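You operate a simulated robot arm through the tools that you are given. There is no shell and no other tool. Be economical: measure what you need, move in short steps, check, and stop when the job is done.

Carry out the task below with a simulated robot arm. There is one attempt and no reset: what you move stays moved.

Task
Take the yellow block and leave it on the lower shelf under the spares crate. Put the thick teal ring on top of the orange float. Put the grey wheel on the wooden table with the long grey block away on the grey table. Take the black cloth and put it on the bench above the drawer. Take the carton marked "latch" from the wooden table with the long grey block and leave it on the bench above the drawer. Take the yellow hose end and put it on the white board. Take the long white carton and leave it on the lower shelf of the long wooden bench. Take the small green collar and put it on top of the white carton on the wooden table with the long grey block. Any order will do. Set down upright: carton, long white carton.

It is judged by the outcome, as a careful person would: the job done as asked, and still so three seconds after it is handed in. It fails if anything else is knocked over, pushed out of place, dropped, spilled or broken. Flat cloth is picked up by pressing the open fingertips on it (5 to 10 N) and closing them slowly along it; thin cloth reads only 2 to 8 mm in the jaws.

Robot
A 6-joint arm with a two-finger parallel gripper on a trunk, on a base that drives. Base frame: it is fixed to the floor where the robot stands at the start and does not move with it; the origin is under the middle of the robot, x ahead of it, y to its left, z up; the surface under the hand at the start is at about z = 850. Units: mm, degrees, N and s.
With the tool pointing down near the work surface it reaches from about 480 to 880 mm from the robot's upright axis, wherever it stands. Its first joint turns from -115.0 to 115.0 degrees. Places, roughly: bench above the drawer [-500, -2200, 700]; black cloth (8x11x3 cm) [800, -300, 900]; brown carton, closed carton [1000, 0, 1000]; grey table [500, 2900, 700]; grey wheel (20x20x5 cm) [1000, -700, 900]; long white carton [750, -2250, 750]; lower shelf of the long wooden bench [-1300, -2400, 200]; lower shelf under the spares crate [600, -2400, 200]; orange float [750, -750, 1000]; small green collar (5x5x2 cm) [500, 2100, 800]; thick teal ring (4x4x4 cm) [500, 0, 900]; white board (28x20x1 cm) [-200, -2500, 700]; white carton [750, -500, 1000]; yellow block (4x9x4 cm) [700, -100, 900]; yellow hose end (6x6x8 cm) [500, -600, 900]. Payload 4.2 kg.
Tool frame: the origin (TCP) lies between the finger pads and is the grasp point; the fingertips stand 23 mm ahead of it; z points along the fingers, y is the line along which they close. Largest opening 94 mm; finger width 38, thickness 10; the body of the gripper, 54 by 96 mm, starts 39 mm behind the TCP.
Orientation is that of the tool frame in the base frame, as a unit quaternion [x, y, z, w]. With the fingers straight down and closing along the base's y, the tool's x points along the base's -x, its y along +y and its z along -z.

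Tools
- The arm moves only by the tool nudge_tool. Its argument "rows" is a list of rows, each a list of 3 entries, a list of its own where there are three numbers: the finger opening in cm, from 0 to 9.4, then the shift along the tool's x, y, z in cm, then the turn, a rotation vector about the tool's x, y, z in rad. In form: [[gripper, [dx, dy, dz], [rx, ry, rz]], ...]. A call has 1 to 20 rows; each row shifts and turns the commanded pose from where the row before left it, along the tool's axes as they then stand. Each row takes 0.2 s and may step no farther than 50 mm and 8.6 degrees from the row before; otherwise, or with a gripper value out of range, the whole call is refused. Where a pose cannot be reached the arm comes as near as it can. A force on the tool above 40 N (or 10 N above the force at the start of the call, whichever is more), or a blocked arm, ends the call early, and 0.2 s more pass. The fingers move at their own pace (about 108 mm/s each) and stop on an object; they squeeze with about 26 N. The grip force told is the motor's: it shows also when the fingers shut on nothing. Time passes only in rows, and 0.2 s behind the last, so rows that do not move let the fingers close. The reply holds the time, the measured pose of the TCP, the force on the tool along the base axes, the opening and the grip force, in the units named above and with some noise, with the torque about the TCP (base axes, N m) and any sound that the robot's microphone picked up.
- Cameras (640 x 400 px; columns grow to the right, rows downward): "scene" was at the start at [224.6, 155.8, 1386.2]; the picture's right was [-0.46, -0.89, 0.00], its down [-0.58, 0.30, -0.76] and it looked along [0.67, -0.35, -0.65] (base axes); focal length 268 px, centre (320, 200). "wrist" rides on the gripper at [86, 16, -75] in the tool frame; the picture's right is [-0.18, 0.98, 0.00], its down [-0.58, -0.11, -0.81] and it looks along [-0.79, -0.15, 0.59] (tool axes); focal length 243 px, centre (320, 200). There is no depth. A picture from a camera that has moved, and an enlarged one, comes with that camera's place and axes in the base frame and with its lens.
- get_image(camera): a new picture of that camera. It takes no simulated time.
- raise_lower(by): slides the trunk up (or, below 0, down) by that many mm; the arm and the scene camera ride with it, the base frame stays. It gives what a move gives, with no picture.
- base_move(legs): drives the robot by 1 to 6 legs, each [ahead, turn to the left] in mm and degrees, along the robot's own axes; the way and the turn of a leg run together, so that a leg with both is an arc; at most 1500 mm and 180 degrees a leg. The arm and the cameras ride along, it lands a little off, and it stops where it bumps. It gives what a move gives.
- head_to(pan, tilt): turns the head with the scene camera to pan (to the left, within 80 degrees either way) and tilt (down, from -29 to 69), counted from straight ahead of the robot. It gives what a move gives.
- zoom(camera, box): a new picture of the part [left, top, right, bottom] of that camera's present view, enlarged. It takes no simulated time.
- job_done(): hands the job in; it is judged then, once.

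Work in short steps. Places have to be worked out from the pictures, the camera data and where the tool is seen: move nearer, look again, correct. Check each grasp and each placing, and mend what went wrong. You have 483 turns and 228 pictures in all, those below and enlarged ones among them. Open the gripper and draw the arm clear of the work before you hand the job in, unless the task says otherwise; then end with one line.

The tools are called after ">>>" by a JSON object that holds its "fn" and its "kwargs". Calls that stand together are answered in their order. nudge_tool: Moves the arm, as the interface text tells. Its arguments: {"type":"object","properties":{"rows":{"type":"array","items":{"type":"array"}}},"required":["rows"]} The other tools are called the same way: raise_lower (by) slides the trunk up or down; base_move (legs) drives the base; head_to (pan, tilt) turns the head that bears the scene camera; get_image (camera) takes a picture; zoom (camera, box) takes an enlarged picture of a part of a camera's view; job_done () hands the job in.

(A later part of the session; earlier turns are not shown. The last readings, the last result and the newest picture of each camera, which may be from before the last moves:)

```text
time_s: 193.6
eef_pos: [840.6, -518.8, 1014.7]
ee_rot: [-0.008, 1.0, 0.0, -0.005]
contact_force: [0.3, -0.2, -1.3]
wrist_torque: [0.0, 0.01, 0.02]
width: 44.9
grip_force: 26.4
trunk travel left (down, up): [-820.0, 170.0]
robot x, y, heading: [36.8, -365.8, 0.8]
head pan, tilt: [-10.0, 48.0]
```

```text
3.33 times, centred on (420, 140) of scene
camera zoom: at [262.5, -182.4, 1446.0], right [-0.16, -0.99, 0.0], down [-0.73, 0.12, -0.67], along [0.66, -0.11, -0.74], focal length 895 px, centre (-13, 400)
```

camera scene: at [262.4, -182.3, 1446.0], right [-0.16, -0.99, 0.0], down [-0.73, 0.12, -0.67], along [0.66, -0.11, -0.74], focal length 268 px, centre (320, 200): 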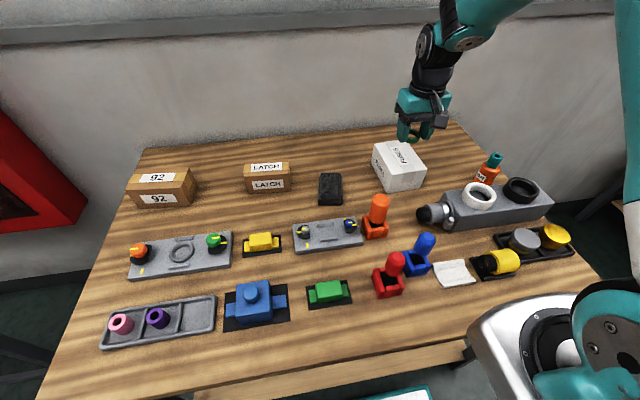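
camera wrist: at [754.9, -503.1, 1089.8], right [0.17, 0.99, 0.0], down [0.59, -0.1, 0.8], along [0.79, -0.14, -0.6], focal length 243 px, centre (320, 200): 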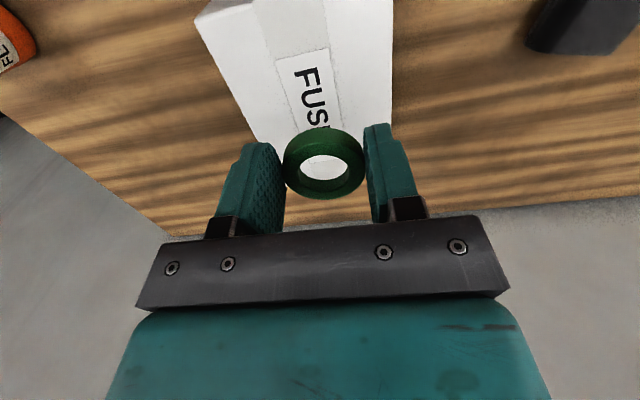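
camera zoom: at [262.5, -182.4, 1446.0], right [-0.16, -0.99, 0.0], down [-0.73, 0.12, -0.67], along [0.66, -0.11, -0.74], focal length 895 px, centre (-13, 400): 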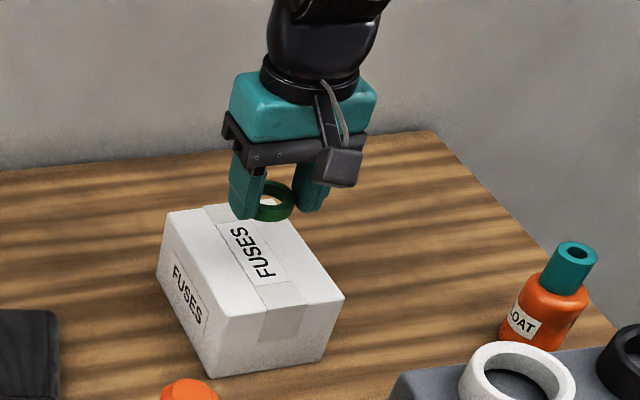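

Nearly centred (centre ≈(850,−521)). Shift 8 mm and descend in small steps to contact.

>>> {"fn": "nudge_tool", "kwargs": {"rows": [[0, [-0.8, -0.2, 1.5], [0, 0, 0]], [0, [0, 0, 1.5], [0, 0, 0]], [0, [0, 0, 0.7], [0, 0, 0]], [0, [0, 0, 0], [0, 0, 0]]]}}

>>> {"fn": "zoom", "kwargs": {"camera": "scene", "box": [370, 100, 450, 200]}}

```text
time_s: 194.6
eef_pos: [848.2, -520.6, 979.3]
ee_rot: [-0.009, 1.0, 0.0, -0.006]
contact_force: [-0.4, 0.2, -1.5]
wrist_torque: [-0.01, -0.03, -0.03]
width: 44.5
grip_force: 26.4
trunk travel left (down, up): [-820.0, 170.0]
robot x, y, heading: [38.5, -369.4, 0.7]
head pan, tilt: [-10.0, 48.0]
```

```text
4.00 times, centred on (410, 150) of scene
camera zoom: at [262.5, -182.3, 1446.0], right [-0.16, -0.99, 0.0], down [-0.73, 0.12, -0.67], along [0.66, -0.11, -0.74], focal length 1074 px, centre (-40, 400)
```

zoom: 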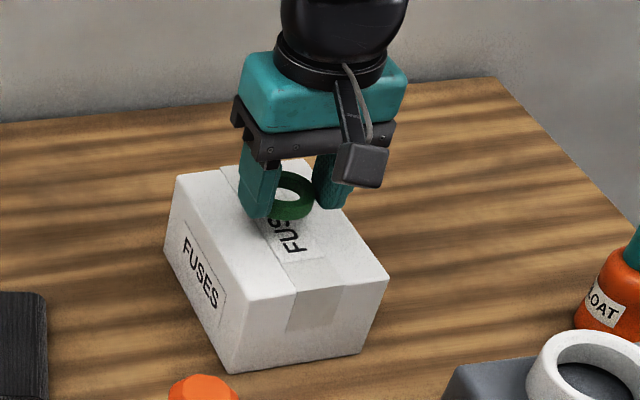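

>>> {"fn": "nudge_tool", "kwargs": {"rows": [[0, [0, 0, 0.5], [0, 0, 0]], [0, [0, 0, 0.5], [0, 0, 0]], [0, [0, 0, 0.4], [0, 0, 0]], [0, [0, 0, 0], [0, 0, 0]]]}}

>>> {"fn": "zoom", "kwargs": {"camera": "scene", "box": [370, 100, 450, 200]}}

```text
time_s: 195.6
eef_pos: [848.5, -519.6, 966.4]
ee_rot: [-0.008, 1.0, 0.0, -0.006]
contact_force: [0.4, 0.6, -1.4]
wrist_torque: [0.01, 0.0, -0.01]
width: 44.6
grip_force: 25.9
trunk travel left (down, up): [-820.0, 170.0]
robot x, y, heading: [37.2, -364.6, 0.6]
head pan, tilt: [-10.0, 48.0]
```

```text
4.00 times, centred on (410, 150) of scene
camera zoom: at [262.5, -182.3, 1446.0], right [-0.16, -0.99, 0.0], down [-0.73, 0.12, -0.67], along [0.66, -0.11, -0.74], focal length 1074 px, centre (-40, 400)
```

zoom: 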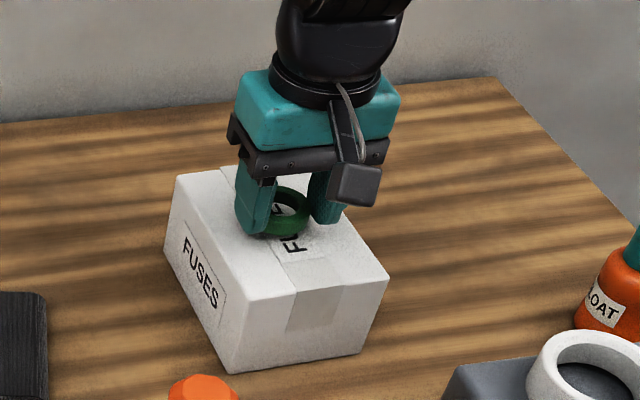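

>>> {"fn": "nudge_tool", "kwargs": {"rows": [[0, [0, 0, 0.4], [0, 0, 0]], [0, [0, 0, 0.4], [0, 0, 0]], [0, [0, 0, 0], [0, 0, 0]]]}}

```text
time_s: 196.4
eef_pos: [848.3, -518.4, 957.4]
ee_rot: [-0.009, 1.0, 0.001, -0.006]
contact_force: [0.2, -0.2, -0.9]
wrist_torque: [0.04, -0.03, -0.01]
width: 44.6
grip_force: 26.2
trunk travel left (down, up): [-820.0, 170.0]
robot x, y, heading: [38.0, -365.1, 0.8]
head pan, tilt: [-10.0, 48.0]
```

>>> {"fn": "nudge_tool", "kwargs": {"rows": [[0, [0, 0, 0.4], [0, 0, 0]], [0, [0, 0, 0.4], [0, 0, 0]], [0, [0, 0, 0], [0, 0, 0]]]}}

>>> {"fn": "zoom", "kwargs": {"camera": "scene", "box": [370, 100, 450, 200]}}

```text
time_s: 197.2
eef_pos: [847.8, -518.9, 953.0]
ee_rot: [-0.008, 1.0, -0.001, -0.001]
contact_force: [-0.8, 0.9, 39.3]
wrist_torque: [0.24, -0.16, 0.12]
width: 44.8
grip_force: 26.5
trunk travel left (down, up): [-820.0, 170.0]
robot x, y, heading: [36.9, -367.1, 0.7]
head pan, tilt: [-10.0, 48.0]
```

```text
4.00 times, centred on (410, 150) of scene
camera zoom: at [260.5, -181.9, 1446.7], right [-0.16, -0.99, 0.0], down [-0.73, 0.12, -0.67], along [0.66, -0.11, -0.74], focal length 1074 px, centre (-40, 400)
```

zoom: 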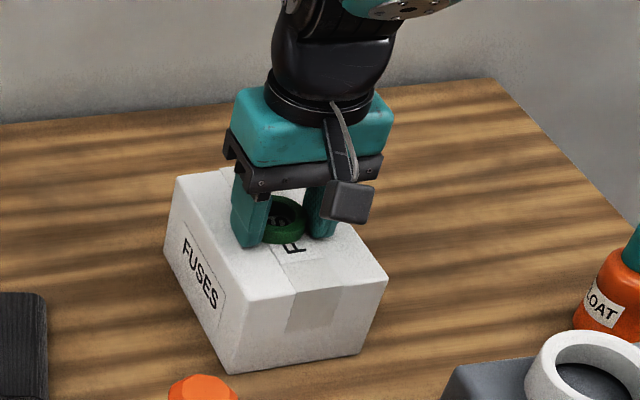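

Contact. Ease up 2 mm, release and rise.

>>> {"fn": "nudge_tool", "kwargs": {"rows": [[0, [0, 0, -0.3], [0, 0, 0]], [5.5, [0, 0, 0], [0, 0, 0]], [6.5, [0, 0, 0], [0, 0, 0]], [6.5, [0, 0, -1], [0, 0, 0]], [6.5, [0, 0, -4], [0, 0, 0]], [6.5, [0, 0, -4], [0, 0, 0]], [6.5, [0, 0, -4], [0, 0, 0]], [6.5, [0, 0, 0], [0, 0, 0]]]}}

>>> {"fn": "zoom", "kwargs": {"camera": "scene", "box": [280, 100, 450, 220]}}

```text
time_s: 199.0
eef_pos: [848.3, -519.4, 1081.2]
ee_rot: [-0.009, 1.0, -0.001, -0.007]
contact_force: [1.3, 0.4, -1.4]
wrist_torque: [-0.03, 0.02, 0.0]
width: 65.2
grip_force: 0.0
trunk travel left (down, up): [-820.0, 170.0]
robot x, y, heading: [36.5, -368.0, 1.1]
head pan, tilt: [-10.0, 48.0]
```

```text
3.33 times, centred on (365, 160) of scene
camera zoom: at [262.5, -182.4, 1446.0], right [-0.16, -0.99, 0.0], down [-0.73, 0.12, -0.67], along [0.66, -0.11, -0.74], focal length 895 px, centre (170, 333)
```

zoom: 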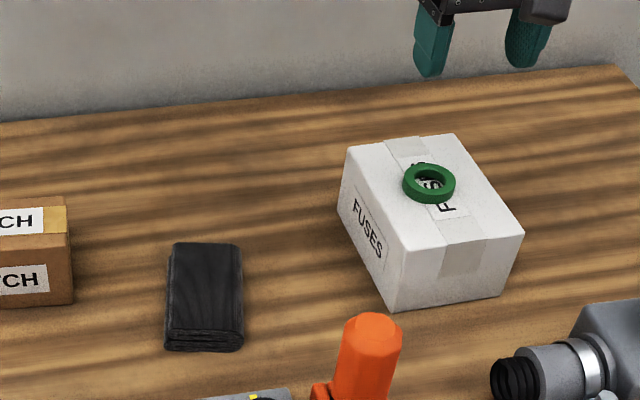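

Collar sits on the carton. Next the black folded cloth at about (816,−307); move above it.

>>> {"fn": "nudge_tool", "kwargs": {"rows": [[9.4, [0.6, 4.2, 0], [0, 0, 0]], [9.4, [0.6, 4.2, 0], [0, 0, 0]], [9.4, [0.6, 4.2, 0], [0, 0, 0]], [9.4, [0.6, 4.2, 1], [0, 0, 0]], [9.4, [0.6, 4.2, 3], [0, 0, 0]], [9.4, [0, 0, 3], [0, 0, 0]], [9.4, [0, 0, 0], [0, 0, 0]]]}}

>>> {"fn": "get_image", "kwargs": {"camera": "wrist"}}

>>> {"fn": "zoom", "kwargs": {"camera": "scene", "box": [280, 100, 400, 220]}}

```text
refused: row 5 steps farther than a row can; nothing moved
```

```text
154 pictures are left
camera wrist: at [763.2, -503.6, 1156.6], right [0.17, 0.99, 0.0], down [0.59, -0.1, 0.8], along [0.79, -0.14, -0.6], focal length 243 px, centre (320, 200)
```

wrist: 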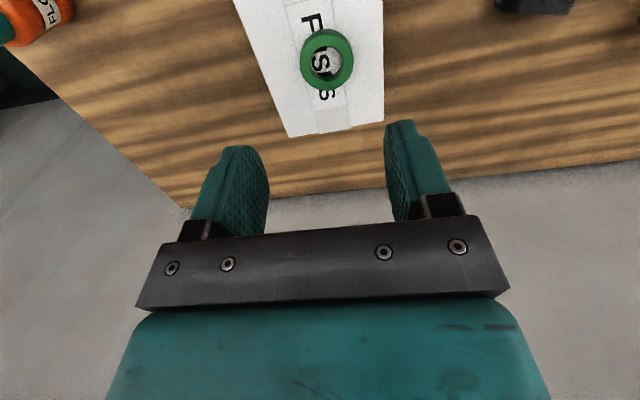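

```text
3.33 times, centred on (340, 160) of scene
camera zoom: at [262.5, -182.4, 1446.0], right [-0.16, -0.99, 0.0], down [-0.73, 0.12, -0.67], along [0.66, -0.11, -0.74], focal length 895 px, centre (253, 333)
```

zoom: 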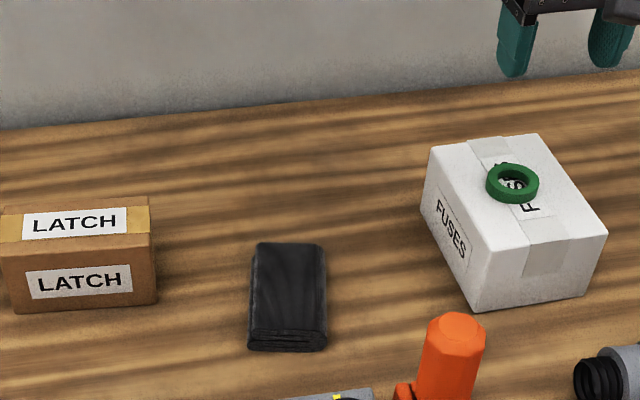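

>>> {"fn": "nudge_tool", "kwargs": {"rows": [[9.4, [0.6, 4.2, 0], [0, 0, 0]], [9.4, [0.6, 4.2, 0], [0, 0, 0]], [9.4, [0.6, 4.2, 0], [0, 0, 0]], [9.4, [0.6, 4.2, 1], [0, 0, 0]], [9.4, [0.6, 4.2, 2], [0, 0, 0]], [9.4, [0, 0, 4], [0, 0, 0]], [9.4, [0, 0, 0], [0, 0, 0]]]}}

>>> {"fn": "get_image", "kwargs": {"camera": "wrist"}}

>>> {"fn": "zoom", "kwargs": {"camera": "scene", "box": [280, 120, 400, 220]}}

```text
time_s: 200.6
eef_pos: [814.3, -310.9, 1011.8]
ee_rot: [-0.008, 1.0, 0.0, -0.005]
contact_force: [-0.1, -0.5, -0.3]
wrist_torque: [0.02, -0.01, -0.01]
width: 94.0
grip_force: 0.1
trunk travel left (down, up): [-820.0, 170.0]
robot x, y, heading: [36.8, -368.9, 0.8]
head pan, tilt: [-10.0, 48.0]
```

```text
152 pictures are left
camera wrist: at [728.3, -294.7, 1087.2], right [0.17, 0.99, 0.0], down [0.59, -0.1, 0.8], along [0.79, -0.14, -0.6], focal length 243 px, centre (320, 200)
```

wrist: 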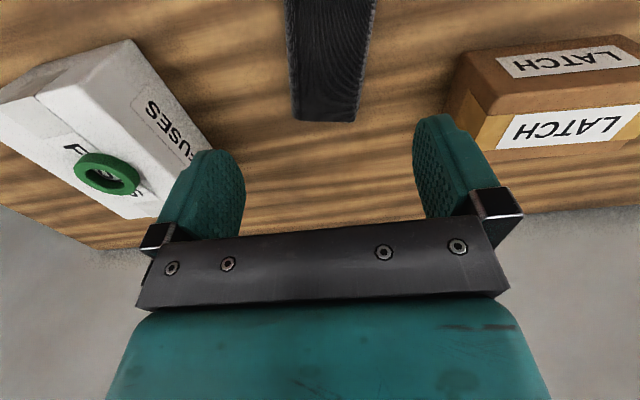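

```text
4.00 times, centred on (340, 170) of scene
camera zoom: at [262.3, -182.3, 1446.0], right [-0.16, -0.99, 0.0], down [-0.73, 0.12, -0.67], along [0.66, -0.11, -0.74], focal length 1074 px, centre (240, 320)
```

zoom: 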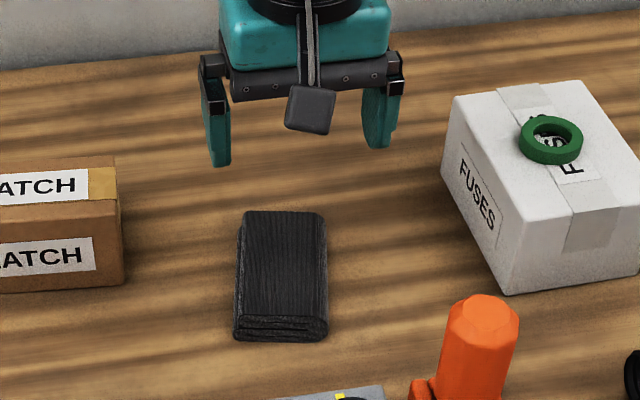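

Cloth centre ≈(820,−307), its long axis yawed ≈−12°. Rotate to match and lower to straddle it across its ~68 mm width.

>>> {"fn": "nudge_tool", "kwargs": {"rows": [[9.4, [-0.6, 0.4, 3], [0, 0, 0.108]], [9.4, [0, 0, 4], [0, 0, 0.108]], [9.4, [0, 0, 3], [0, 0, 0]], [9.4, [0, 0, 1.5], [0, 0, 0]], [9.4, [0, 0, 0], [0, 0, 0]]]}}

>>> {"fn": "get_image", "kwargs": {"camera": "wrist"}}

>>> {"fn": "zoom", "kwargs": {"camera": "scene", "box": [280, 120, 400, 220]}}

```text
time_s: 201.8
eef_pos: [818.7, -306.2, 896.5]
ee_rot: [0.099, 0.995, 0.0, -0.006]
contact_force: [-0.5, 0.0, -0.1]
wrist_torque: [-0.02, 0.01, 0.0]
width: 94.1
grip_force: 0.1
trunk travel left (down, up): [-820.0, 170.0]
robot x, y, heading: [36.7, -364.5, 0.8]
head pan, tilt: [-10.0, 48.0]
```

```text
150 pictures are left
camera wrist: at [738.6, -272.2, 971.6], right [0.38, 0.93, 0.0], down [0.56, -0.22, 0.8], along [0.74, -0.3, -0.6], focal length 243 px, centre (320, 200)
```

wrist: 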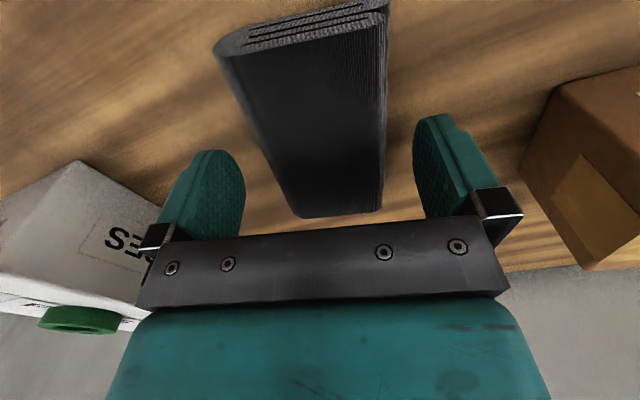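

```text
4.00 times, centred on (340, 170) of scene
camera zoom: at [262.4, -182.3, 1446.0], right [-0.16, -0.99, 0.0], down [-0.73, 0.12, -0.67], along [0.66, -0.11, -0.74], focal length 1074 px, centre (240, 320)
```

zoom: 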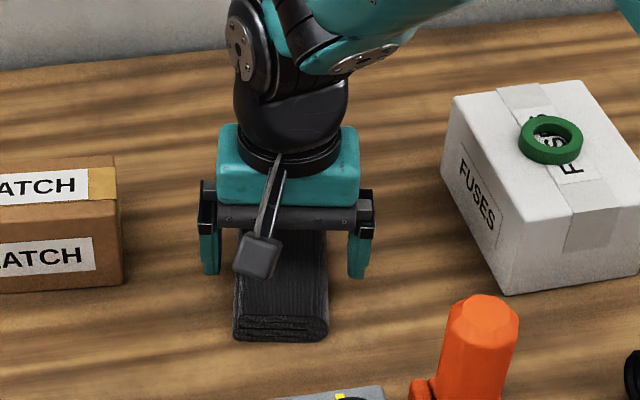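

Alignment is right; shift 5 mm in +y, lower to ~878 and close slowly.

>>> {"fn": "nudge_tool", "kwargs": {"rows": [[9.4, [0, 0.5, 0.8], [0, 0, 0]], [9.4, [0, 0, 0.9], [0, 0, 0]], [9.4, [0, 0, 0], [0, 0, 0]], [8, [0, 0, 0], [0, 0, 0]], [6.5, [0, 0, 0], [0, 0, 0]], [5, [0, 0, 0], [0, 0, 0]], [3.5, [0, 0, 0], [0, 0, 0]], [2, [0, 0, 0], [0, 0, 0]], [0, [0, 0, 0], [0, 0, 0]], [0, [0, 0, 0], [0, 0, 0]]]}}

>>> {"fn": "get_image", "kwargs": {"camera": "wrist"}}

```text
time_s: 204.0
eef_pos: [821.3, -300.1, 880.0]
ee_rot: [0.099, 0.995, -0.001, -0.006]
contact_force: [-0.2, 0.3, 2.1]
wrist_torque: [0.04, -0.04, 0.01]
width: 69.3
grip_force: 26.1
trunk travel left (down, up): [-820.0, 170.0]
robot x, y, heading: [40.0, -370.0, 0.6]
head pan, tilt: [-10.0, 48.0]
```

```text
148 pictures are left
camera wrist: at [739.9, -267.6, 955.6], right [0.38, 0.93, 0.0], down [0.56, -0.22, 0.8], along [0.74, -0.3, -0.6], focal length 243 px, centre (320, 200)
```

wrist: 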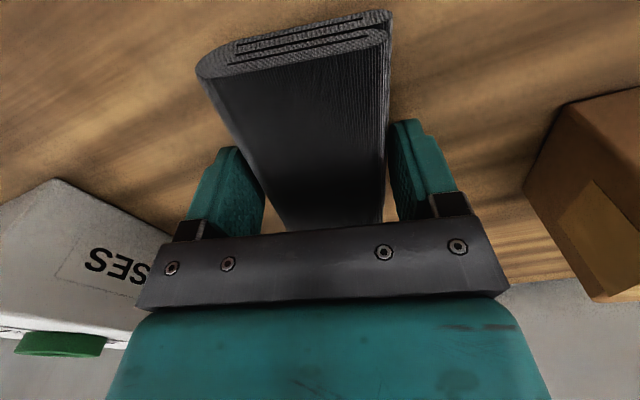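

The cloth behaves as a firm bundle, gripped at 69 mm. Lift gently and check.

>>> {"fn": "nudge_tool", "kwargs": {"rows": [[0, [0, 0, -1], [0, 0, 0]], [0, [0, 0, -2], [0, 0, 0]], [0, [0, 0, -4], [0, 0, 0]], [0, [0, 0, 0], [0, 0, 0]]]}}

>>> {"fn": "zoom", "kwargs": {"camera": "scene", "box": [280, 100, 420, 220]}}

```text
time_s: 205.0
eef_pos: [821.1, -301.4, 949.7]
ee_rot: [0.099, 0.995, 0.0, -0.005]
contact_force: [-0.6, 0.2, -0.7]
wrist_torque: [-0.04, -0.01, 0.02]
width: 69.1
grip_force: 26.1
trunk travel left (down, up): [-820.0, 170.0]
robot x, y, heading: [36.9, -365.0, 0.9]
head pan, tilt: [-10.0, 48.0]
```

```text
3.33 times, centred on (350, 160) of scene
camera zoom: at [262.5, -182.3, 1445.9], right [-0.16, -0.99, 0.0], down [-0.73, 0.12, -0.67], along [0.66, -0.11, -0.74], focal length 895 px, centre (220, 333)
```

zoom: 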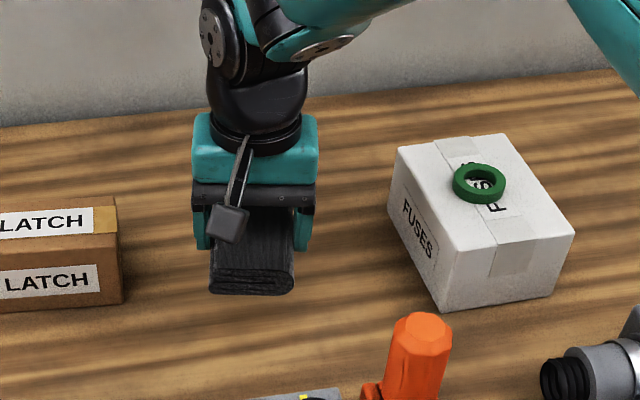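

Cloth held. Raise, retract, and drive to the bench with the drawer.

>>> {"fn": "nudge_tool", "kwargs": {"rows": [[0, [0, 0, -4], [0, 0, 0]], [0, [0, 0, -4], [0, 0, 0]], [0, [4, 0, -3], [0, 0, 0]], [0, [4, 0, -3], [0, 0, 0]], [0, [4, -1, 0], [0, 0, 0]], [0, [4, -1, 0], [0, 0, 0]], [0, [4, -1, 0], [0, 0, 0]]]}}

>>> {"fn": "base_move", "kwargs": {"legs": [[-460, 0], [0, -90.8], [1100, 0]]}}

>>> {"fn": "head_to", "kwargs": {"pan": -10, "tilt": 38}}

>>> {"fn": "get_image", "kwargs": {"camera": "scene"}}

```text
time_s: 206.6
eef_pos: [620.4, -290.1, 1091.2]
ee_rot: [0.099, 0.995, 0.0, -0.006]
contact_force: [0.6, -0.1, 0.1]
wrist_torque: [0.04, 0.0, 0.02]
width: 69.4
grip_force: 26.0
trunk travel left (down, up): [-820.0, 170.0]
robot x, y, heading: [39.0, -368.6, 0.7]
head pan, tilt: [-10.0, 48.0]
```

```text
time_s: 218.4
eef_pos: [-342.4, -2036.7, 1092.0]
ee_rot: [0.775, 0.631, 0.004, -0.003]
contact_force: [0.5, -0.6, 0.0]
wrist_torque: [-0.01, -0.03, 0.0]
width: 68.9
grip_force: 26.6
trunk travel left (down, up): [-820.0, 170.0]
robot x, y, heading: [-416.3, -1451.2, -89.5]
head pan, tilt: [-10.0, 48.0]
```

```text
time_s: 219.1
eef_pos: [-342.0, -2037.4, 1092.1]
ee_rot: [0.776, 0.631, 0.004, -0.003]
contact_force: [0.4, -0.3, 0.0]
wrist_torque: [0.0, 0.01, -0.02]
width: 69.2
grip_force: 26.1
trunk travel left (down, up): [-820.0, 170.0]
robot x, y, heading: [-413.2, -1454.5, -89.8]
head pan, tilt: [-10.0, 38.0]
```

```text
146 pictures are left
camera scene: at [-235.9, -1689.5, 1460.4], right [-0.99, 0.17, 0.0], down [0.1, 0.61, -0.79], along [-0.13, -0.78, -0.62], focal length 268 px, centre (320, 200)
```

scene: 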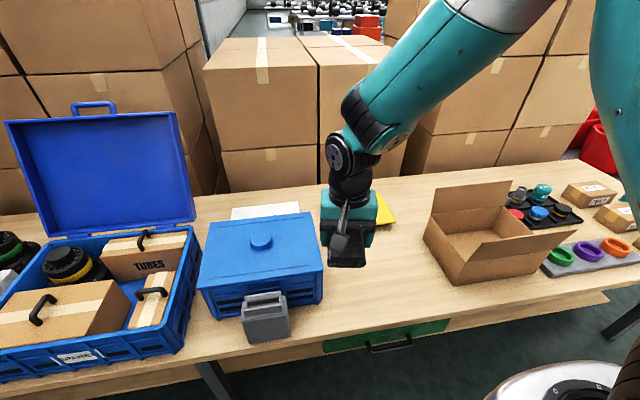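

The bench area above the green drawer is free between the blue box and open carton (x −320…−720). Place the cloth at about (−420,−2190): move over and lower the trunk.

>>> {"fn": "nudge_tool", "kwargs": {"rows": [[0, [-4.3, -1.08, 0], [0, 0, 0]], [0, [-4.3, -1.08, 0], [0, 0, 0]], [0, [-4.3, -1.08, 0], [0, 0, 0]], [0, [-4, -1.08, 0], [0, 0, 0]], [0, [0, 0, 0], [0, 0, 0]]]}}

>>> {"fn": "raise_lower", "kwargs": {"by": -250}}

>>> {"fn": "get_image", "kwargs": {"camera": "scene"}}

>>> {"fn": "get_image", "kwargs": {"camera": "wrist"}}

```text
time_s: 220.3
eef_pos: [-419.4, -2195.2, 1090.4]
ee_rot: [0.775, 0.631, 0.003, -0.004]
contact_force: [-0.5, 0.0, -0.7]
wrist_torque: [-0.01, 0.0, -0.03]
width: 69.1
grip_force: 25.8
trunk travel left (down, up): [-820.0, 170.0]
robot x, y, heading: [-414.7, -1451.4, -89.4]
head pan, tilt: [-10.0, 38.0]
```

```text
time_s: 222.9
eef_pos: [-419.5, -2194.3, 840.9]
ee_rot: [0.775, 0.632, 0.003, -0.004]
contact_force: [0.5, 0.8, -0.5]
wrist_torque: [0.0, 0.01, 0.0]
width: 69.2
grip_force: 26.0
trunk travel left (down, up): [-570.0, 420.0]
robot x, y, heading: [-415.2, -1449.2, -89.3]
head pan, tilt: [-10.0, 38.0]
```

```text
145 pictures are left
camera scene: at [-235.9, -1689.6, 1210.4], right [-0.99, 0.17, 0.0], down [0.1, 0.61, -0.79], along [-0.13, -0.78, -0.62], focal length 268 px, centre (320, 200)
```

scene: 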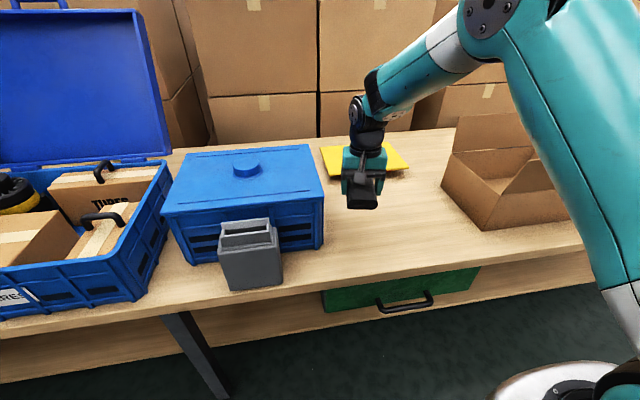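

```text
144 pictures are left
camera wrist: at [-384.5, -2112.6, 915.1], right [0.93, -0.38, 0.0], down [-0.22, -0.56, 0.8], along [-0.31, -0.74, -0.6], focal length 243 px, centre (320, 200)
```

wrist: 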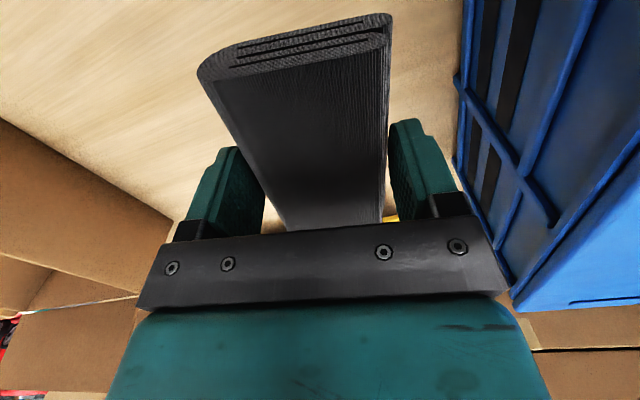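

Shift 25 mm away from the blue box and descend toward the bench.

>>> {"fn": "nudge_tool", "kwargs": {"rows": [[0, [-0.5, -2.4, 0], [0, 0, 0]], [0, [0, 0, 3], [0, 0, 0]], [0, [0, 0, 2], [0, 0, 0]], [0, [0, 0, 1], [0, 0, 0]], [0, [0, 0, 0], [0, 0, 0]]]}}

>>> {"fn": "zoom", "kwargs": {"camera": "scene", "box": [290, 120, 450, 260]}}

```text
time_s: 224.1
eef_pos: [-443.2, -2193.1, 780.1]
ee_rot: [0.776, 0.631, 0.004, -0.005]
contact_force: [-0.8, 0.0, 0.1]
wrist_torque: [-0.01, -0.01, 0.02]
width: 69.3
grip_force: 26.5
trunk travel left (down, up): [-570.0, 420.0]
robot x, y, heading: [-415.3, -1451.2, -89.7]
head pan, tilt: [-10.0, 38.0]
```

```text
2.86 times, centred on (370, 190) of scene
camera zoom: at [-236.0, -1689.6, 1210.4], right [-0.99, 0.17, 0.0], down [0.1, 0.61, -0.79], along [-0.13, -0.78, -0.62], focal length 767 px, centre (177, 229)
```

zoom: 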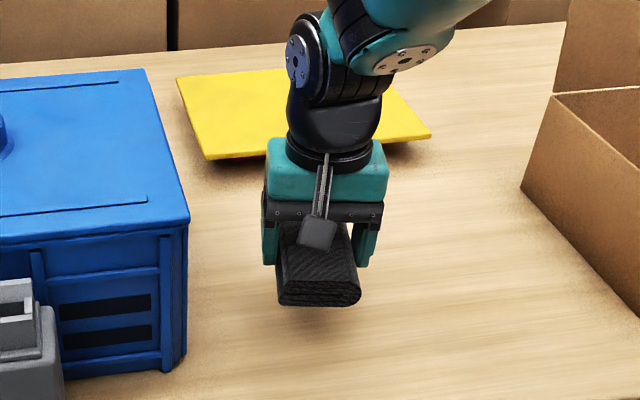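

>>> {"fn": "nudge_tool", "kwargs": {"rows": [[0, [0, 0, 1], [0, 0, 0]], [0, [0, 0, 0.6], [0, 0, 0]], [0, [0, 0, 0.5], [0, 0, 0]], [0, [0, 0, 0.4], [0, 0, 0]], [0, [0, 0, 0], [0, 0, 0]]]}}

```text
time_s: 225.3
eef_pos: [-441.9, -2193.0, 756.2]
ee_rot: [0.775, 0.632, 0.004, -0.004]
contact_force: [-1.0, 0.1, -0.2]
wrist_torque: [0.0, -0.01, 0.02]
width: 69.3
grip_force: 25.9
trunk travel left (down, up): [-570.0, 420.0]
robot x, y, heading: [-414.1, -1453.3, -89.6]
head pan, tilt: [-10.0, 38.0]
```

>>> {"fn": "nudge_tool", "kwargs": {"rows": [[0, [0, 0, 0.5], [0, 0, 0]], [0, [0, 0, 0.4], [0, 0, 0]], [0, [0, 0, 0], [0, 0, 0]]]}}

>>> {"fn": "zoom", "kwargs": {"camera": "scene", "box": [290, 120, 450, 260]}}

```text
time_s: 226.1
eef_pos: [-443.5, -2191.8, 746.2]
ee_rot: [0.775, 0.632, 0.004, -0.004]
contact_force: [0.1, -0.5, -0.6]
wrist_torque: [0.01, -0.04, 0.01]
width: 69.3
grip_force: 26.2
trunk travel left (down, up): [-570.0, 420.0]
robot x, y, heading: [-416.7, -1454.4, -89.5]
head pan, tilt: [-10.0, 38.0]
```

```text
2.86 times, centred on (370, 190) of scene
camera zoom: at [-235.9, -1689.6, 1210.4], right [-0.99, 0.17, 0.0], down [0.1, 0.61, -0.79], along [-0.13, -0.78, -0.62], focal length 767 px, centre (177, 229)
```

zoom: 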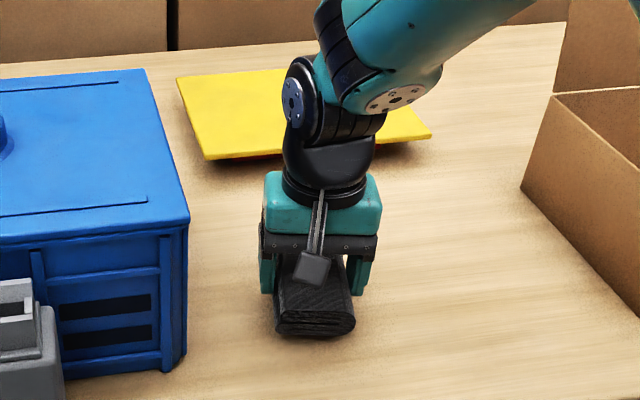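

>>> {"fn": "nudge_tool", "kwargs": {"rows": [[0, [0, 0, 0.4], [0, 0, 0]], [0, [0, 0, 0.3], [0, 0, 0]], [0, [0, 0, 0.3], [0, 0, 0]], [0, [0, 0, 0], [0, 0, 0]]]}}

```text
time_s: 227.1
eef_pos: [-443.2, -2193.2, 737.2]
ee_rot: [0.776, 0.631, 0.004, -0.004]
contact_force: [-0.5, 0.1, -0.4]
wrist_torque: [-0.03, -0.02, 0.02]
width: 69.3
grip_force: 26.2
trunk travel left (down, up): [-570.0, 420.0]
robot x, y, heading: [-417.6, -1450.6, -89.3]
head pan, tilt: [-10.0, 38.0]
```

>>> {"fn": "nudge_tool", "kwargs": {"rows": [[0, [0, 0, 0.4], [0, 0, 0]], [0, [0, 0, 0.3], [0, 0, 0]], [0, [0, 0, 0.3], [0, 0, 0]], [0, [0, 0, 0], [0, 0, 0]]]}}

>>> {"fn": "zoom", "kwargs": {"camera": "scene", "box": [330, 180, 430, 260]}}

```text
time_s: 228.1
eef_pos: [-443.3, -2192.8, 729.3]
ee_rot: [0.776, 0.631, 0.002, -0.002]
contact_force: [-1.0, 2.6, 33.2]
wrist_torque: [0.03, 0.03, 0.01]
width: 69.8
grip_force: 26.4
trunk travel left (down, up): [-570.0, 420.0]
robot x, y, heading: [-416.2, -1453.0, -89.4]
head pan, tilt: [-10.0, 38.0]
```

```text
5.00 times, centred on (380, 220) of scene
camera zoom: at [-236.0, -1688.3, 1211.0], right [-0.99, 0.17, 0.0], down [0.1, 0.61, -0.79], along [-0.13, -0.78, -0.61], focal length 1342 px, centre (20, 100)
```

zoom: 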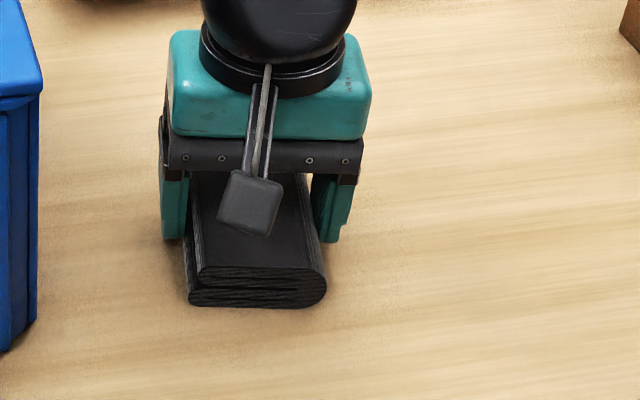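

Contact: bench top ≈ z 700. Ease off, release, rise.

>>> {"fn": "nudge_tool", "kwargs": {"rows": [[0, [0, 0, -0.3], [0, 0, 0]], [8, [0, 0, 0], [0, 0, 0]], [9.4, [0, 0, 0], [0, 0, 0]], [9.4, [0, 0, -2], [0, 0, 0]], [9.4, [0, 0, -4], [0, 0, 0]], [9.4, [0, 0, -4], [0, 0, 0]], [9.4, [0, 0, -4], [0, 0, 0]], [9.4, [4, 0, -2], [0, 0, 0]], [9.4, [4, 0, 0], [0, 0, 0]], [9.4, [4, 0, 0], [0, 0, 0]]]}}

>>> {"fn": "get_image", "kwargs": {"camera": "scene"}}

```text
time_s: 230.3
eef_pos: [-418.5, -2077.0, 890.2]
ee_rot: [0.776, 0.631, 0.003, -0.004]
contact_force: [0.1, 0.8, -0.7]
wrist_torque: [-0.01, 0.01, -0.01]
width: 94.0
grip_force: 0.0
trunk travel left (down, up): [-570.0, 420.0]
robot x, y, heading: [-413.1, -1455.0, -89.6]
head pan, tilt: [-10.0, 38.0]
```

```text
140 pictures are left
camera scene: at [-236.0, -1689.9, 1210.4], right [-0.99, 0.17, 0.0], down [0.1, 0.61, -0.79], along [-0.13, -0.78, -0.62], focal length 268 px, centre (320, 200)
```

scene: 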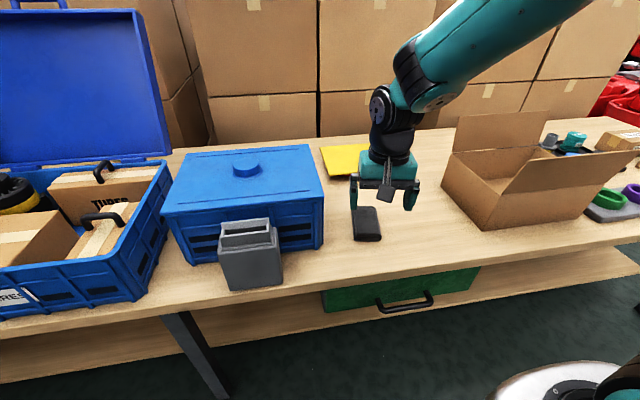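

Cloth is on the bench above the drawer. While here, fetch the long white carton at the bench's left end: raise, and back along the bench to x≈690.

>>> {"fn": "raise_lower", "kwargs": {"by": 250}}

>>> {"fn": "nudge_tool", "kwargs": {"rows": [[9.4, [4, 0, 0], [0, 0, 0]], [9.4, [4, 0, 0], [0, 0, 0]]]}}

>>> {"fn": "base_move", "kwargs": {"legs": [[0, -90.4], [-1090, 0], [0, 90]]}}

>>> {"fn": "head_to", "kwargs": {"pan": 0, "tilt": 40}}

>>> {"fn": "get_image", "kwargs": {"camera": "scene"}}

```text
time_s: 232.9
eef_pos: [-418.3, -2077.3, 1140.8]
ee_rot: [0.776, 0.631, 0.004, -0.005]
contact_force: [0.5, 0.0, 0.1]
wrist_torque: [0.03, -0.02, 0.02]
width: 94.3
grip_force: 0.1
trunk travel left (down, up): [-820.0, 170.0]
robot x, y, heading: [-415.9, -1453.6, -89.4]
head pan, tilt: [-10.0, 38.0]
```

```text
time_s: 233.5
eef_pos: [-402.8, -2000.5, 1140.1]
ee_rot: [0.775, 0.632, 0.004, -0.005]
contact_force: [0.1, -1.4, -0.2]
wrist_torque: [-0.01, 0.0, -0.04]
width: 94.1
grip_force: 0.1
trunk travel left (down, up): [-820.0, 170.0]
robot x, y, heading: [-414.9, -1454.8, -89.5]
head pan, tilt: [-10.0, 38.0]
```

```text
time_s: 246.7
eef_pos: [677.2, -2007.7, 1140.5]
ee_rot: [0.778, 0.628, 0.003, -0.003]
contact_force: [1.3, -0.2, -0.9]
wrist_torque: [-0.01, 0.05, -0.02]
width: 93.8
grip_force: 0.0
trunk travel left (down, up): [-820.0, 170.0]
robot x, y, heading: [671.9, -1461.6, -89.9]
head pan, tilt: [-10.0, 38.0]
```

```text
time_s: 247.4
eef_pos: [678.0, -2007.5, 1140.4]
ee_rot: [0.778, 0.628, 0.004, -0.003]
contact_force: [0.5, 0.5, 0.4]
wrist_torque: [-0.02, 0.02, 0.0]
width: 94.5
grip_force: 0.0
trunk travel left (down, up): [-820.0, 170.0]
robot x, y, heading: [671.7, -1463.4, -90.2]
head pan, tilt: [0.0, 40.0]
```

```text
139 pictures are left
camera scene: at [861.6, -1699.1, 1457.4], right [-1.0, 0.0, 0.0], down [0.0, 0.64, -0.77], along [0.0, -0.77, -0.64], focal length 268 px, centre (320, 200)
```

scene: 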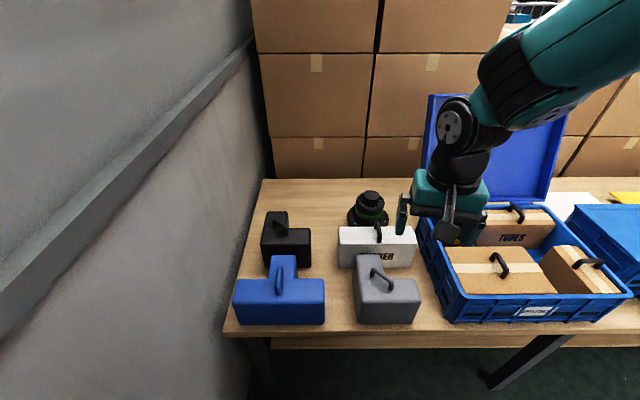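

>>> {"fn": "zoom", "kwargs": {"camera": "scene", "box": [320, 170, 480, 340]}}

>>> {"fn": "get_image", "kwargs": {"camera": "wrist"}}

```text
2.35 times, centred on (400, 255) of scene
camera zoom: at [861.6, -1699.1, 1457.4], right [-1.0, 0.0, 0.0], down [0.0, 0.64, -0.77], along [0.0, -0.77, -0.64], focal length 632 px, centre (132, 71)
```

zoom: 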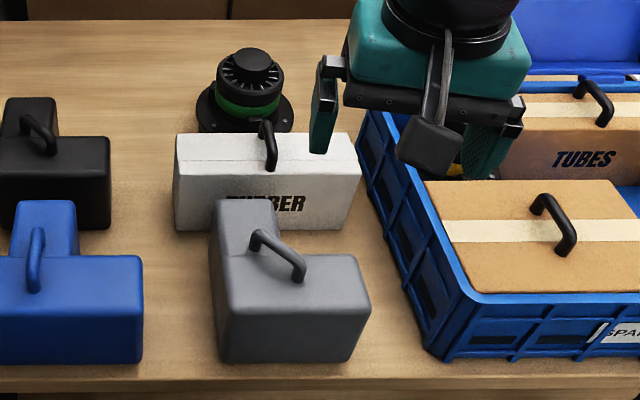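

```text
137 pictures are left
camera wrist: at [711.2, -1926.7, 1214.8], right [0.92, -0.39, 0.0], down [-0.23, -0.55, 0.8], along [-0.31, -0.74, -0.6], focal length 243 px, centre (320, 200)
```

wrist: 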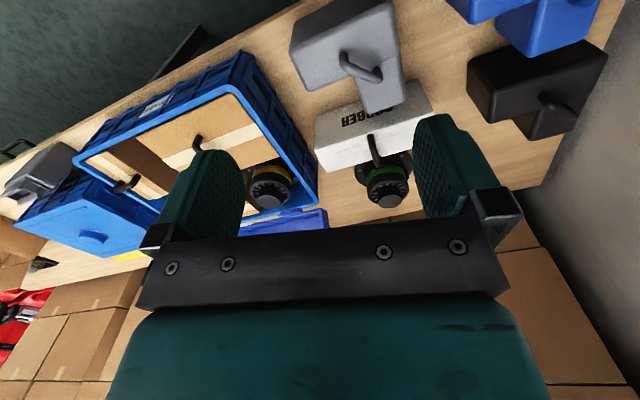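

The long white carton ("RUBBER") at x≈540–800, y≈−2250…−2340, top ≈810, has a handle at x≈680. Since it must go under a bench, I'll grip its handle with the tool tilted ~45°. First rotate/tilt the tool up high.

>>> {"fn": "nudge_tool", "kwargs": {"rows": [[5, [-4, 0, 0], [0, 0, -0.105]], [5, [-4, 0, 0], [0, 0, -0.105]], [5, [-4, 0, 0], [0, 0, 0]], [5, [0, 0, 0], [0, -0.131, 0]], [5, [0, 0, 0], [0, -0.131, 0]], [5, [0, 0, 0], [0, -0.131, 0]], [5, [0, 0, 0], [0, -0.131, 0]], [5, [0, 0, 0], [0, -0.131, 0]], [5, [0, 0, 0], [0, -0.131, 0]], [5, [0, 0, 0], [0, 0, 0]]]}}

>>> {"fn": "get_image", "kwargs": {"camera": "scene"}}

>>> {"fn": "get_image", "kwargs": {"camera": "wrist"}}

```text
time_s: 249.7
eef_pos: [664.1, -2127.0, 1138.5]
ee_rot: [0.655, 0.653, -0.268, 0.268]
contact_force: [0.0, 0.3, -0.1]
wrist_torque: [0.0, -0.01, -0.06]
width: 50.1
grip_force: 0.1
trunk travel left (down, up): [-820.0, 170.0]
robot x, y, heading: [667.7, -1460.8, -90.1]
head pan, tilt: [0.0, 40.0]
```

```text
136 pictures are left
camera scene: at [861.6, -1699.1, 1457.4], right [-1.0, 0.0, 0.0], down [0.0, 0.64, -0.77], along [0.0, -0.77, -0.64], focal length 268 px, centre (320, 200)
```

scene: 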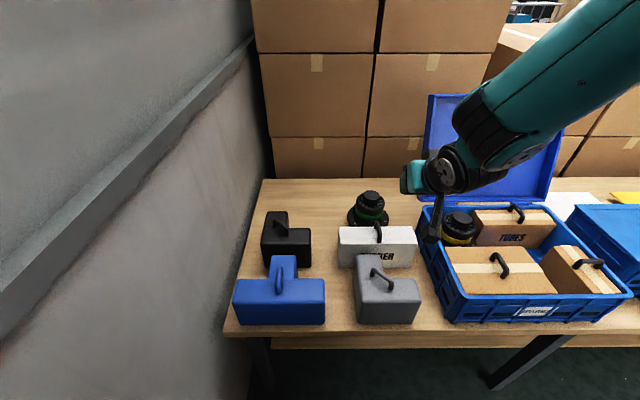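

```text
135 pictures are left
camera wrist: at [680.4, -2012.0, 1130.8], right [0.98, -0.13, 0.13], down [-0.11, 0.15, 0.98], along [-0.15, -0.98, 0.13], focal length 243 px, centre (320, 200)
```

wrist: 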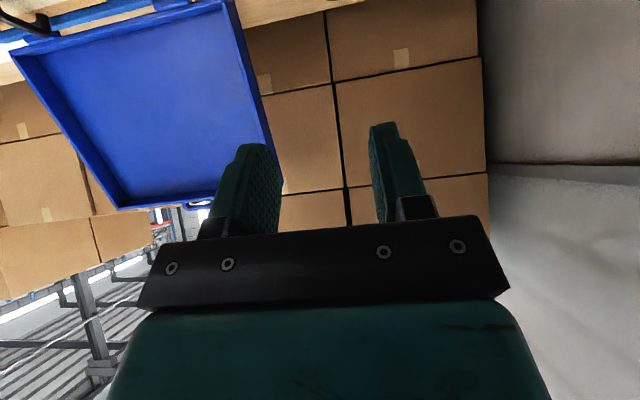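

The wrist camera is underneath in this pose and could strike the grey box, so I roll the tool 180° to bring it on top.

>>> {"fn": "nudge_tool", "kwargs": {"rows": [[5, [0, 0, 0], [0, 0, 0.149]], [5, [0, 0, 0], [0, 0, 0.149]], [5, [0, 0, 0], [0, 0, 0.149]], [5, [0, 0, 0], [0, 0, 0.149]], [5, [0, 0, 0], [0, 0, 0.149]], [5, [0, 0, 0], [0, 0, 0.149]], [5, [0, 0, 0], [0, 0, 0.149]], [5, [0, 0, 0], [0, 0, 0.149]], [5, [0, 0, 0], [0, 0, 0.149]], [5, [0, 0, 0], [0, 0, 0.149]], [5, [0, 0, 0], [0, 0, 0.149]], [5, [0, 0, 0], [0, 0, 0.149]], [5, [0, 0, 0], [0, 0, 0.149]], [5, [0, 0, 0], [0, 0, 0.149]], [5, [0, 0, 0], [0, 0, 0.149]], [5, [0, 0, 0], [0, 0, 0.149]], [5, [0, 0, 0], [0, 0, 0.149]], [5, [0, 0, 0], [0, 0, 0.149]], [5, [0, 0, 0], [0, 0, 0.149]], [5, [0, 0, 0], [0, 0, 0.149]]]}}

>>> {"fn": "nudge_tool", "kwargs": {"rows": [[5, [0, 0, 0], [0, 0, 0.149]], [5, [0, 0, 0], [0, 0, 0]]]}}

>>> {"fn": "get_image", "kwargs": {"camera": "wrist"}}

```text
time_s: 253.8
eef_pos: [584.4, -2142.1, 1146.1]
ee_rot: [0.709, -0.596, 0.247, 0.285]
contact_force: [0.1, 1.1, -0.5]
wrist_torque: [0.0, -0.01, -0.05]
width: 50.1
grip_force: 0.0
out of reach, approached as far as the arm can: row 18, 19, 20
trunk travel left (down, up): [-820.0, 170.0]
robot x, y, heading: [668.6, -1463.2, -90.1]
head pan, tilt: [0.0, 40.0]
```

```text
time_s: 254.4
eef_pos: [542.3, -2136.9, 1139.9]
ee_rot: [0.662, -0.646, 0.27, 0.268]
contact_force: [0.4, 0.1, -0.2]
wrist_torque: [0.02, 0.01, 0.01]
width: 50.2
grip_force: 0.1
out of reach, approached as far as the arm can: row 1
trunk travel left (down, up): [-820.0, 170.0]
robot x, y, heading: [668.5, -1457.3, -90.2]
head pan, tilt: [0.0, 40.0]
```

```text
134 pictures are left
camera wrist: at [527.6, -2145.5, 1254.3], right [-0.99, 0.11, -0.12], down [0.09, 0.98, 0.17], along [0.14, 0.15, -0.98], focal length 243 px, centre (320, 200)
```

wrist: 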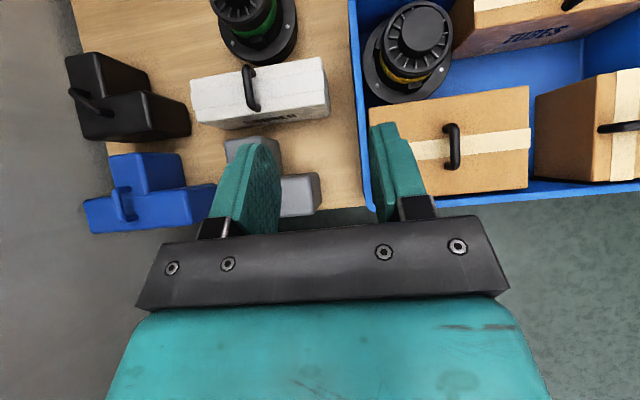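

The wrist roll is at its limit here; turning the base left 25° shifts the arm axis so it fits. Do that and undo the yaw on the tool.

>>> {"fn": "base_move", "kwargs": {"legs": [[0, 25]]}}

>>> {"fn": "nudge_tool", "kwargs": {"rows": [[5, [0, 2.5, 0], [-0.103, 0, 0.103]], [5, [0, 2.5, 0], [-0.103, 0, 0.103]], [5, [0, 2.5, 0], [-0.102, 0, 0.102]], [5, [0, 2.5, 0], [0, 0, 0]], [5, [0, 0, 0], [0, 0, 0]]]}}

>>> {"fn": "get_image", "kwargs": {"camera": "wrist"}}

>>> {"fn": "head_to", "kwargs": {"pan": -25, "tilt": 40}}

>>> {"fn": "get_image", "kwargs": {"camera": "scene"}}

```text
time_s: 256.1
eef_pos: [839.6, -2126.7, 1141.2]
ee_rot: [0.786, -0.488, 0.32, 0.203]
contact_force: [-0.3, -0.7, -0.5]
wrist_torque: [-0.02, 0.04, 0.0]
width: 50.2
grip_force: 0.1
trunk travel left (down, up): [-820.0, 170.0]
robot x, y, heading: [669.4, -1463.9, -65.3]
head pan, tilt: [0.0, 40.0]
```

```text
time_s: 257.3
eef_pos: [631.9, -2152.2, 1129.7]
ee_rot: [0.662, -0.646, 0.269, 0.27]
contact_force: [0.0, 0.5, 0.6]
wrist_torque: [-0.02, -0.02, 0.02]
width: 50.0
grip_force: 0.0
out of reach, approached as far as the arm can: row 1, 2, 3
trunk travel left (down, up): [-820.0, 170.0]
robot x, y, heading: [672.7, -1458.4, -65.4]
head pan, tilt: [0.0, 40.0]
```

```text
133 pictures are left
camera wrist: at [617.5, -2160.8, 1243.4], right [-0.99, 0.11, -0.12], down [0.09, 0.98, 0.16], along [0.14, 0.15, -0.98], focal length 243 px, centre (320, 200)
```

wrist: 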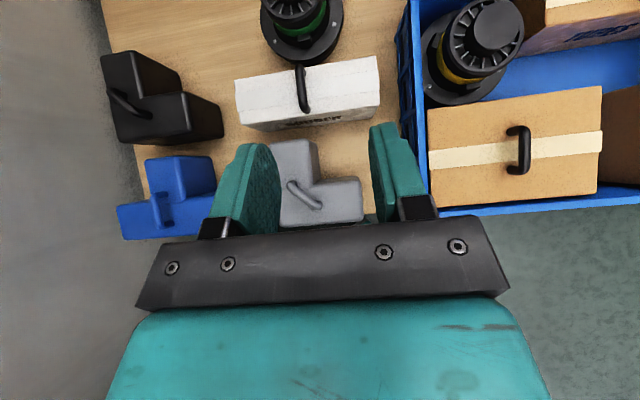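

```text
time_s: 258.2
eef_pos: [633.1, -2152.0, 1129.5]
ee_rot: [0.662, -0.646, 0.269, 0.269]
contact_force: [-0.7, 1.0, -0.1]
wrist_torque: [0.01, 0.02, 0.0]
width: 49.9
grip_force: 0.0
trunk travel left (down, up): [-820.0, 170.0]
robot x, y, heading: [669.4, -1462.0, -64.9]
head pan, tilt: [-25.0, 40.0]
```

```text
132 pictures are left
camera scene: at [907.7, -1602.7, 1457.4], right [-1.0, 0.0, 0.0], down [0.0, 0.64, -0.77], along [0.0, -0.77, -0.64], focal length 268 px, centre (320, 200)
```

scene: 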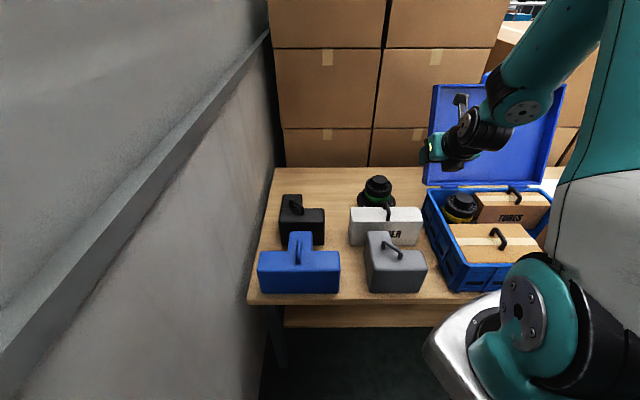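

Handle is near (682,−2277). Approach to a stand-off ~120 mm from it along the tilted tool axis.

>>> {"fn": "nudge_tool", "kwargs": {"rows": [[5, [-2.2, -1.0, 3.3], [0, 0, 0]], [5, [-2.2, -1.0, 3.3], [0, 0, 0]], [5, [-2.2, -1.0, 3.3], [0, 0, 0]], [5, [-2.2, -1.0, 3.3], [0, 0, 0]], [5, [-2.2, -1.0, 3.3], [0, 0, 0]], [5, [0, 0, 0], [0, 0, 0]]]}}

>>> {"fn": "get_image", "kwargs": {"camera": "wrist"}}

>>> {"fn": "zoom", "kwargs": {"camera": "scene", "box": [340, 140, 460, 300]}}

```text
time_s: 259.6
eef_pos: [663.8, -2185.9, 934.2]
ee_rot: [0.664, -0.644, 0.271, 0.267]
contact_force: [0.4, -0.8, 0.6]
wrist_torque: [-0.02, 0.02, 0.01]
width: 50.2
grip_force: 0.0
out of reach, approached as far as the arm can: row 4, 5
trunk travel left (down, up): [-820.0, 170.0]
robot x, y, heading: [670.1, -1461.7, -65.1]
head pan, tilt: [-25.0, 40.0]
```

```text
131 pictures are left
camera wrist: at [647.7, -2194.6, 1047.8], right [-0.99, 0.1, -0.12], down [0.08, 0.98, 0.16], along [0.14, 0.15, -0.98], focal length 243 px, centre (320, 200)
```

wrist: 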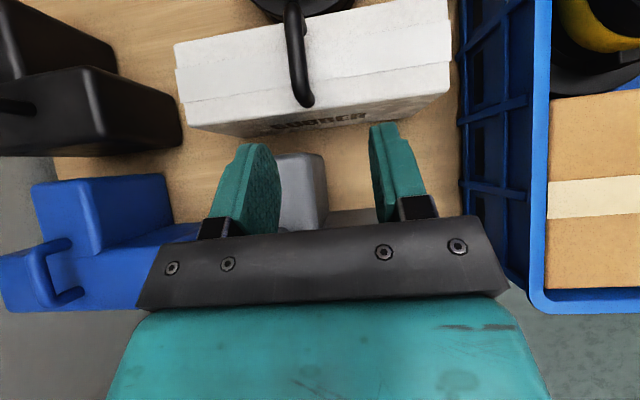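

```text
2.50 times, centred on (400, 220) of scene
camera zoom: at [907.6, -1602.6, 1457.4], right [-1.0, 0.0, 0.0], down [0.0, 0.64, -0.77], along [0.0, -0.77, -0.64], focal length 671 px, centre (120, 150)
```

zoom: 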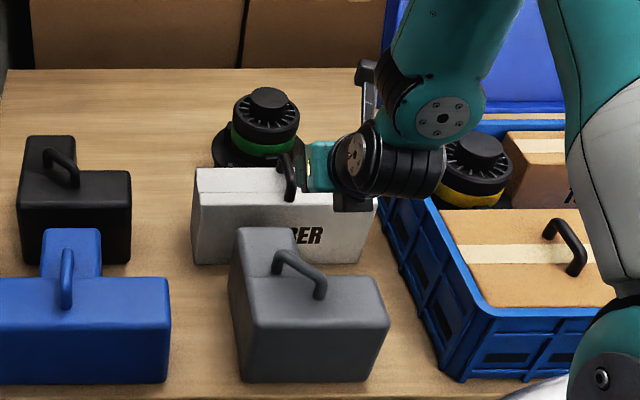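

Still the wrist limit; raise and turn the base another 15° left, then re-yaw.

>>> {"fn": "raise_lower", "kwargs": {"by": 150}}

>>> {"fn": "base_move", "kwargs": {"legs": [[0, 15]]}}

>>> {"fn": "nudge_tool", "kwargs": {"rows": [[5, [0, 2.5, 0], [-0.0926, 0, 0.0926]], [5, [0, 2.5, 0], [-0.0926, 0, 0.0926]], [5, [0, 2.5, 0], [0, 0, 0]], [5, [0, 2.5, 0], [0, 0, 0]], [5, [0, 2.5, 0], [0, 0, 0]], [5, [0, 0, 0], [0, 0, 0]]]}}

>>> {"fn": "get_image", "kwargs": {"camera": "wrist"}}

```text
time_s: 261.4
eef_pos: [663.0, -2185.6, 1084.2]
ee_rot: [0.663, -0.644, 0.271, 0.268]
contact_force: [0.3, -0.2, 0.2]
wrist_torque: [-0.01, 0.0, 0.0]
width: 50.0
grip_force: 0.1
trunk travel left (down, up): [-970.0, 20.0]
robot x, y, heading: [666.2, -1462.5, -65.1]
head pan, tilt: [-25.0, 40.0]
```

```text
time_s: 262.7
eef_pos: [850.0, -2163.6, 1085.0]
ee_rot: [0.741, -0.553, 0.303, 0.23]
contact_force: [-0.1, 0.4, -0.2]
wrist_torque: [-0.01, 0.02, 0.0]
width: 50.1
grip_force: 0.1
trunk travel left (down, up): [-970.0, 20.0]
robot x, y, heading: [669.3, -1460.5, -50.0]
head pan, tilt: [-25.0, 40.0]
```

```text
time_s: 264.1
eef_pos: [662.9, -2170.7, 1081.2]
ee_rot: [0.663, -0.644, 0.272, 0.269]
contact_force: [-0.4, 0.0, 0.1]
wrist_torque: [0.05, 0.01, -0.01]
width: 50.0
grip_force: 0.0
out of reach, approached as far as the arm can: row 1, 2
trunk travel left (down, up): [-970.0, 20.0]
robot x, y, heading: [667.6, -1460.0, -50.1]
head pan, tilt: [-25.0, 40.0]
```

```text
129 pictures are left
camera wrist: at [648.2, -2179.3, 1195.9], right [-0.99, 0.1, -0.12], down [0.08, 0.98, 0.16], along [0.14, 0.15, -0.98], focal length 243 px, centre (320, 200)
```

wrist: 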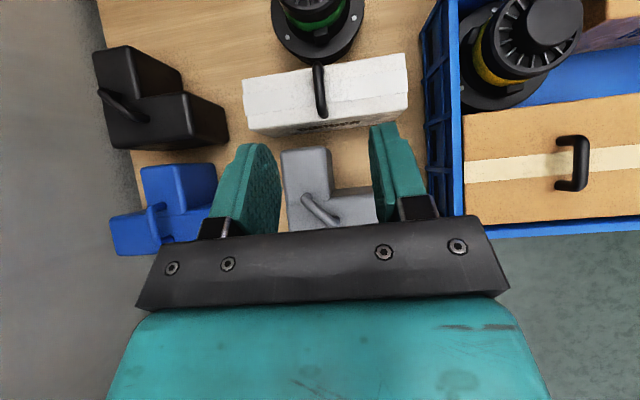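

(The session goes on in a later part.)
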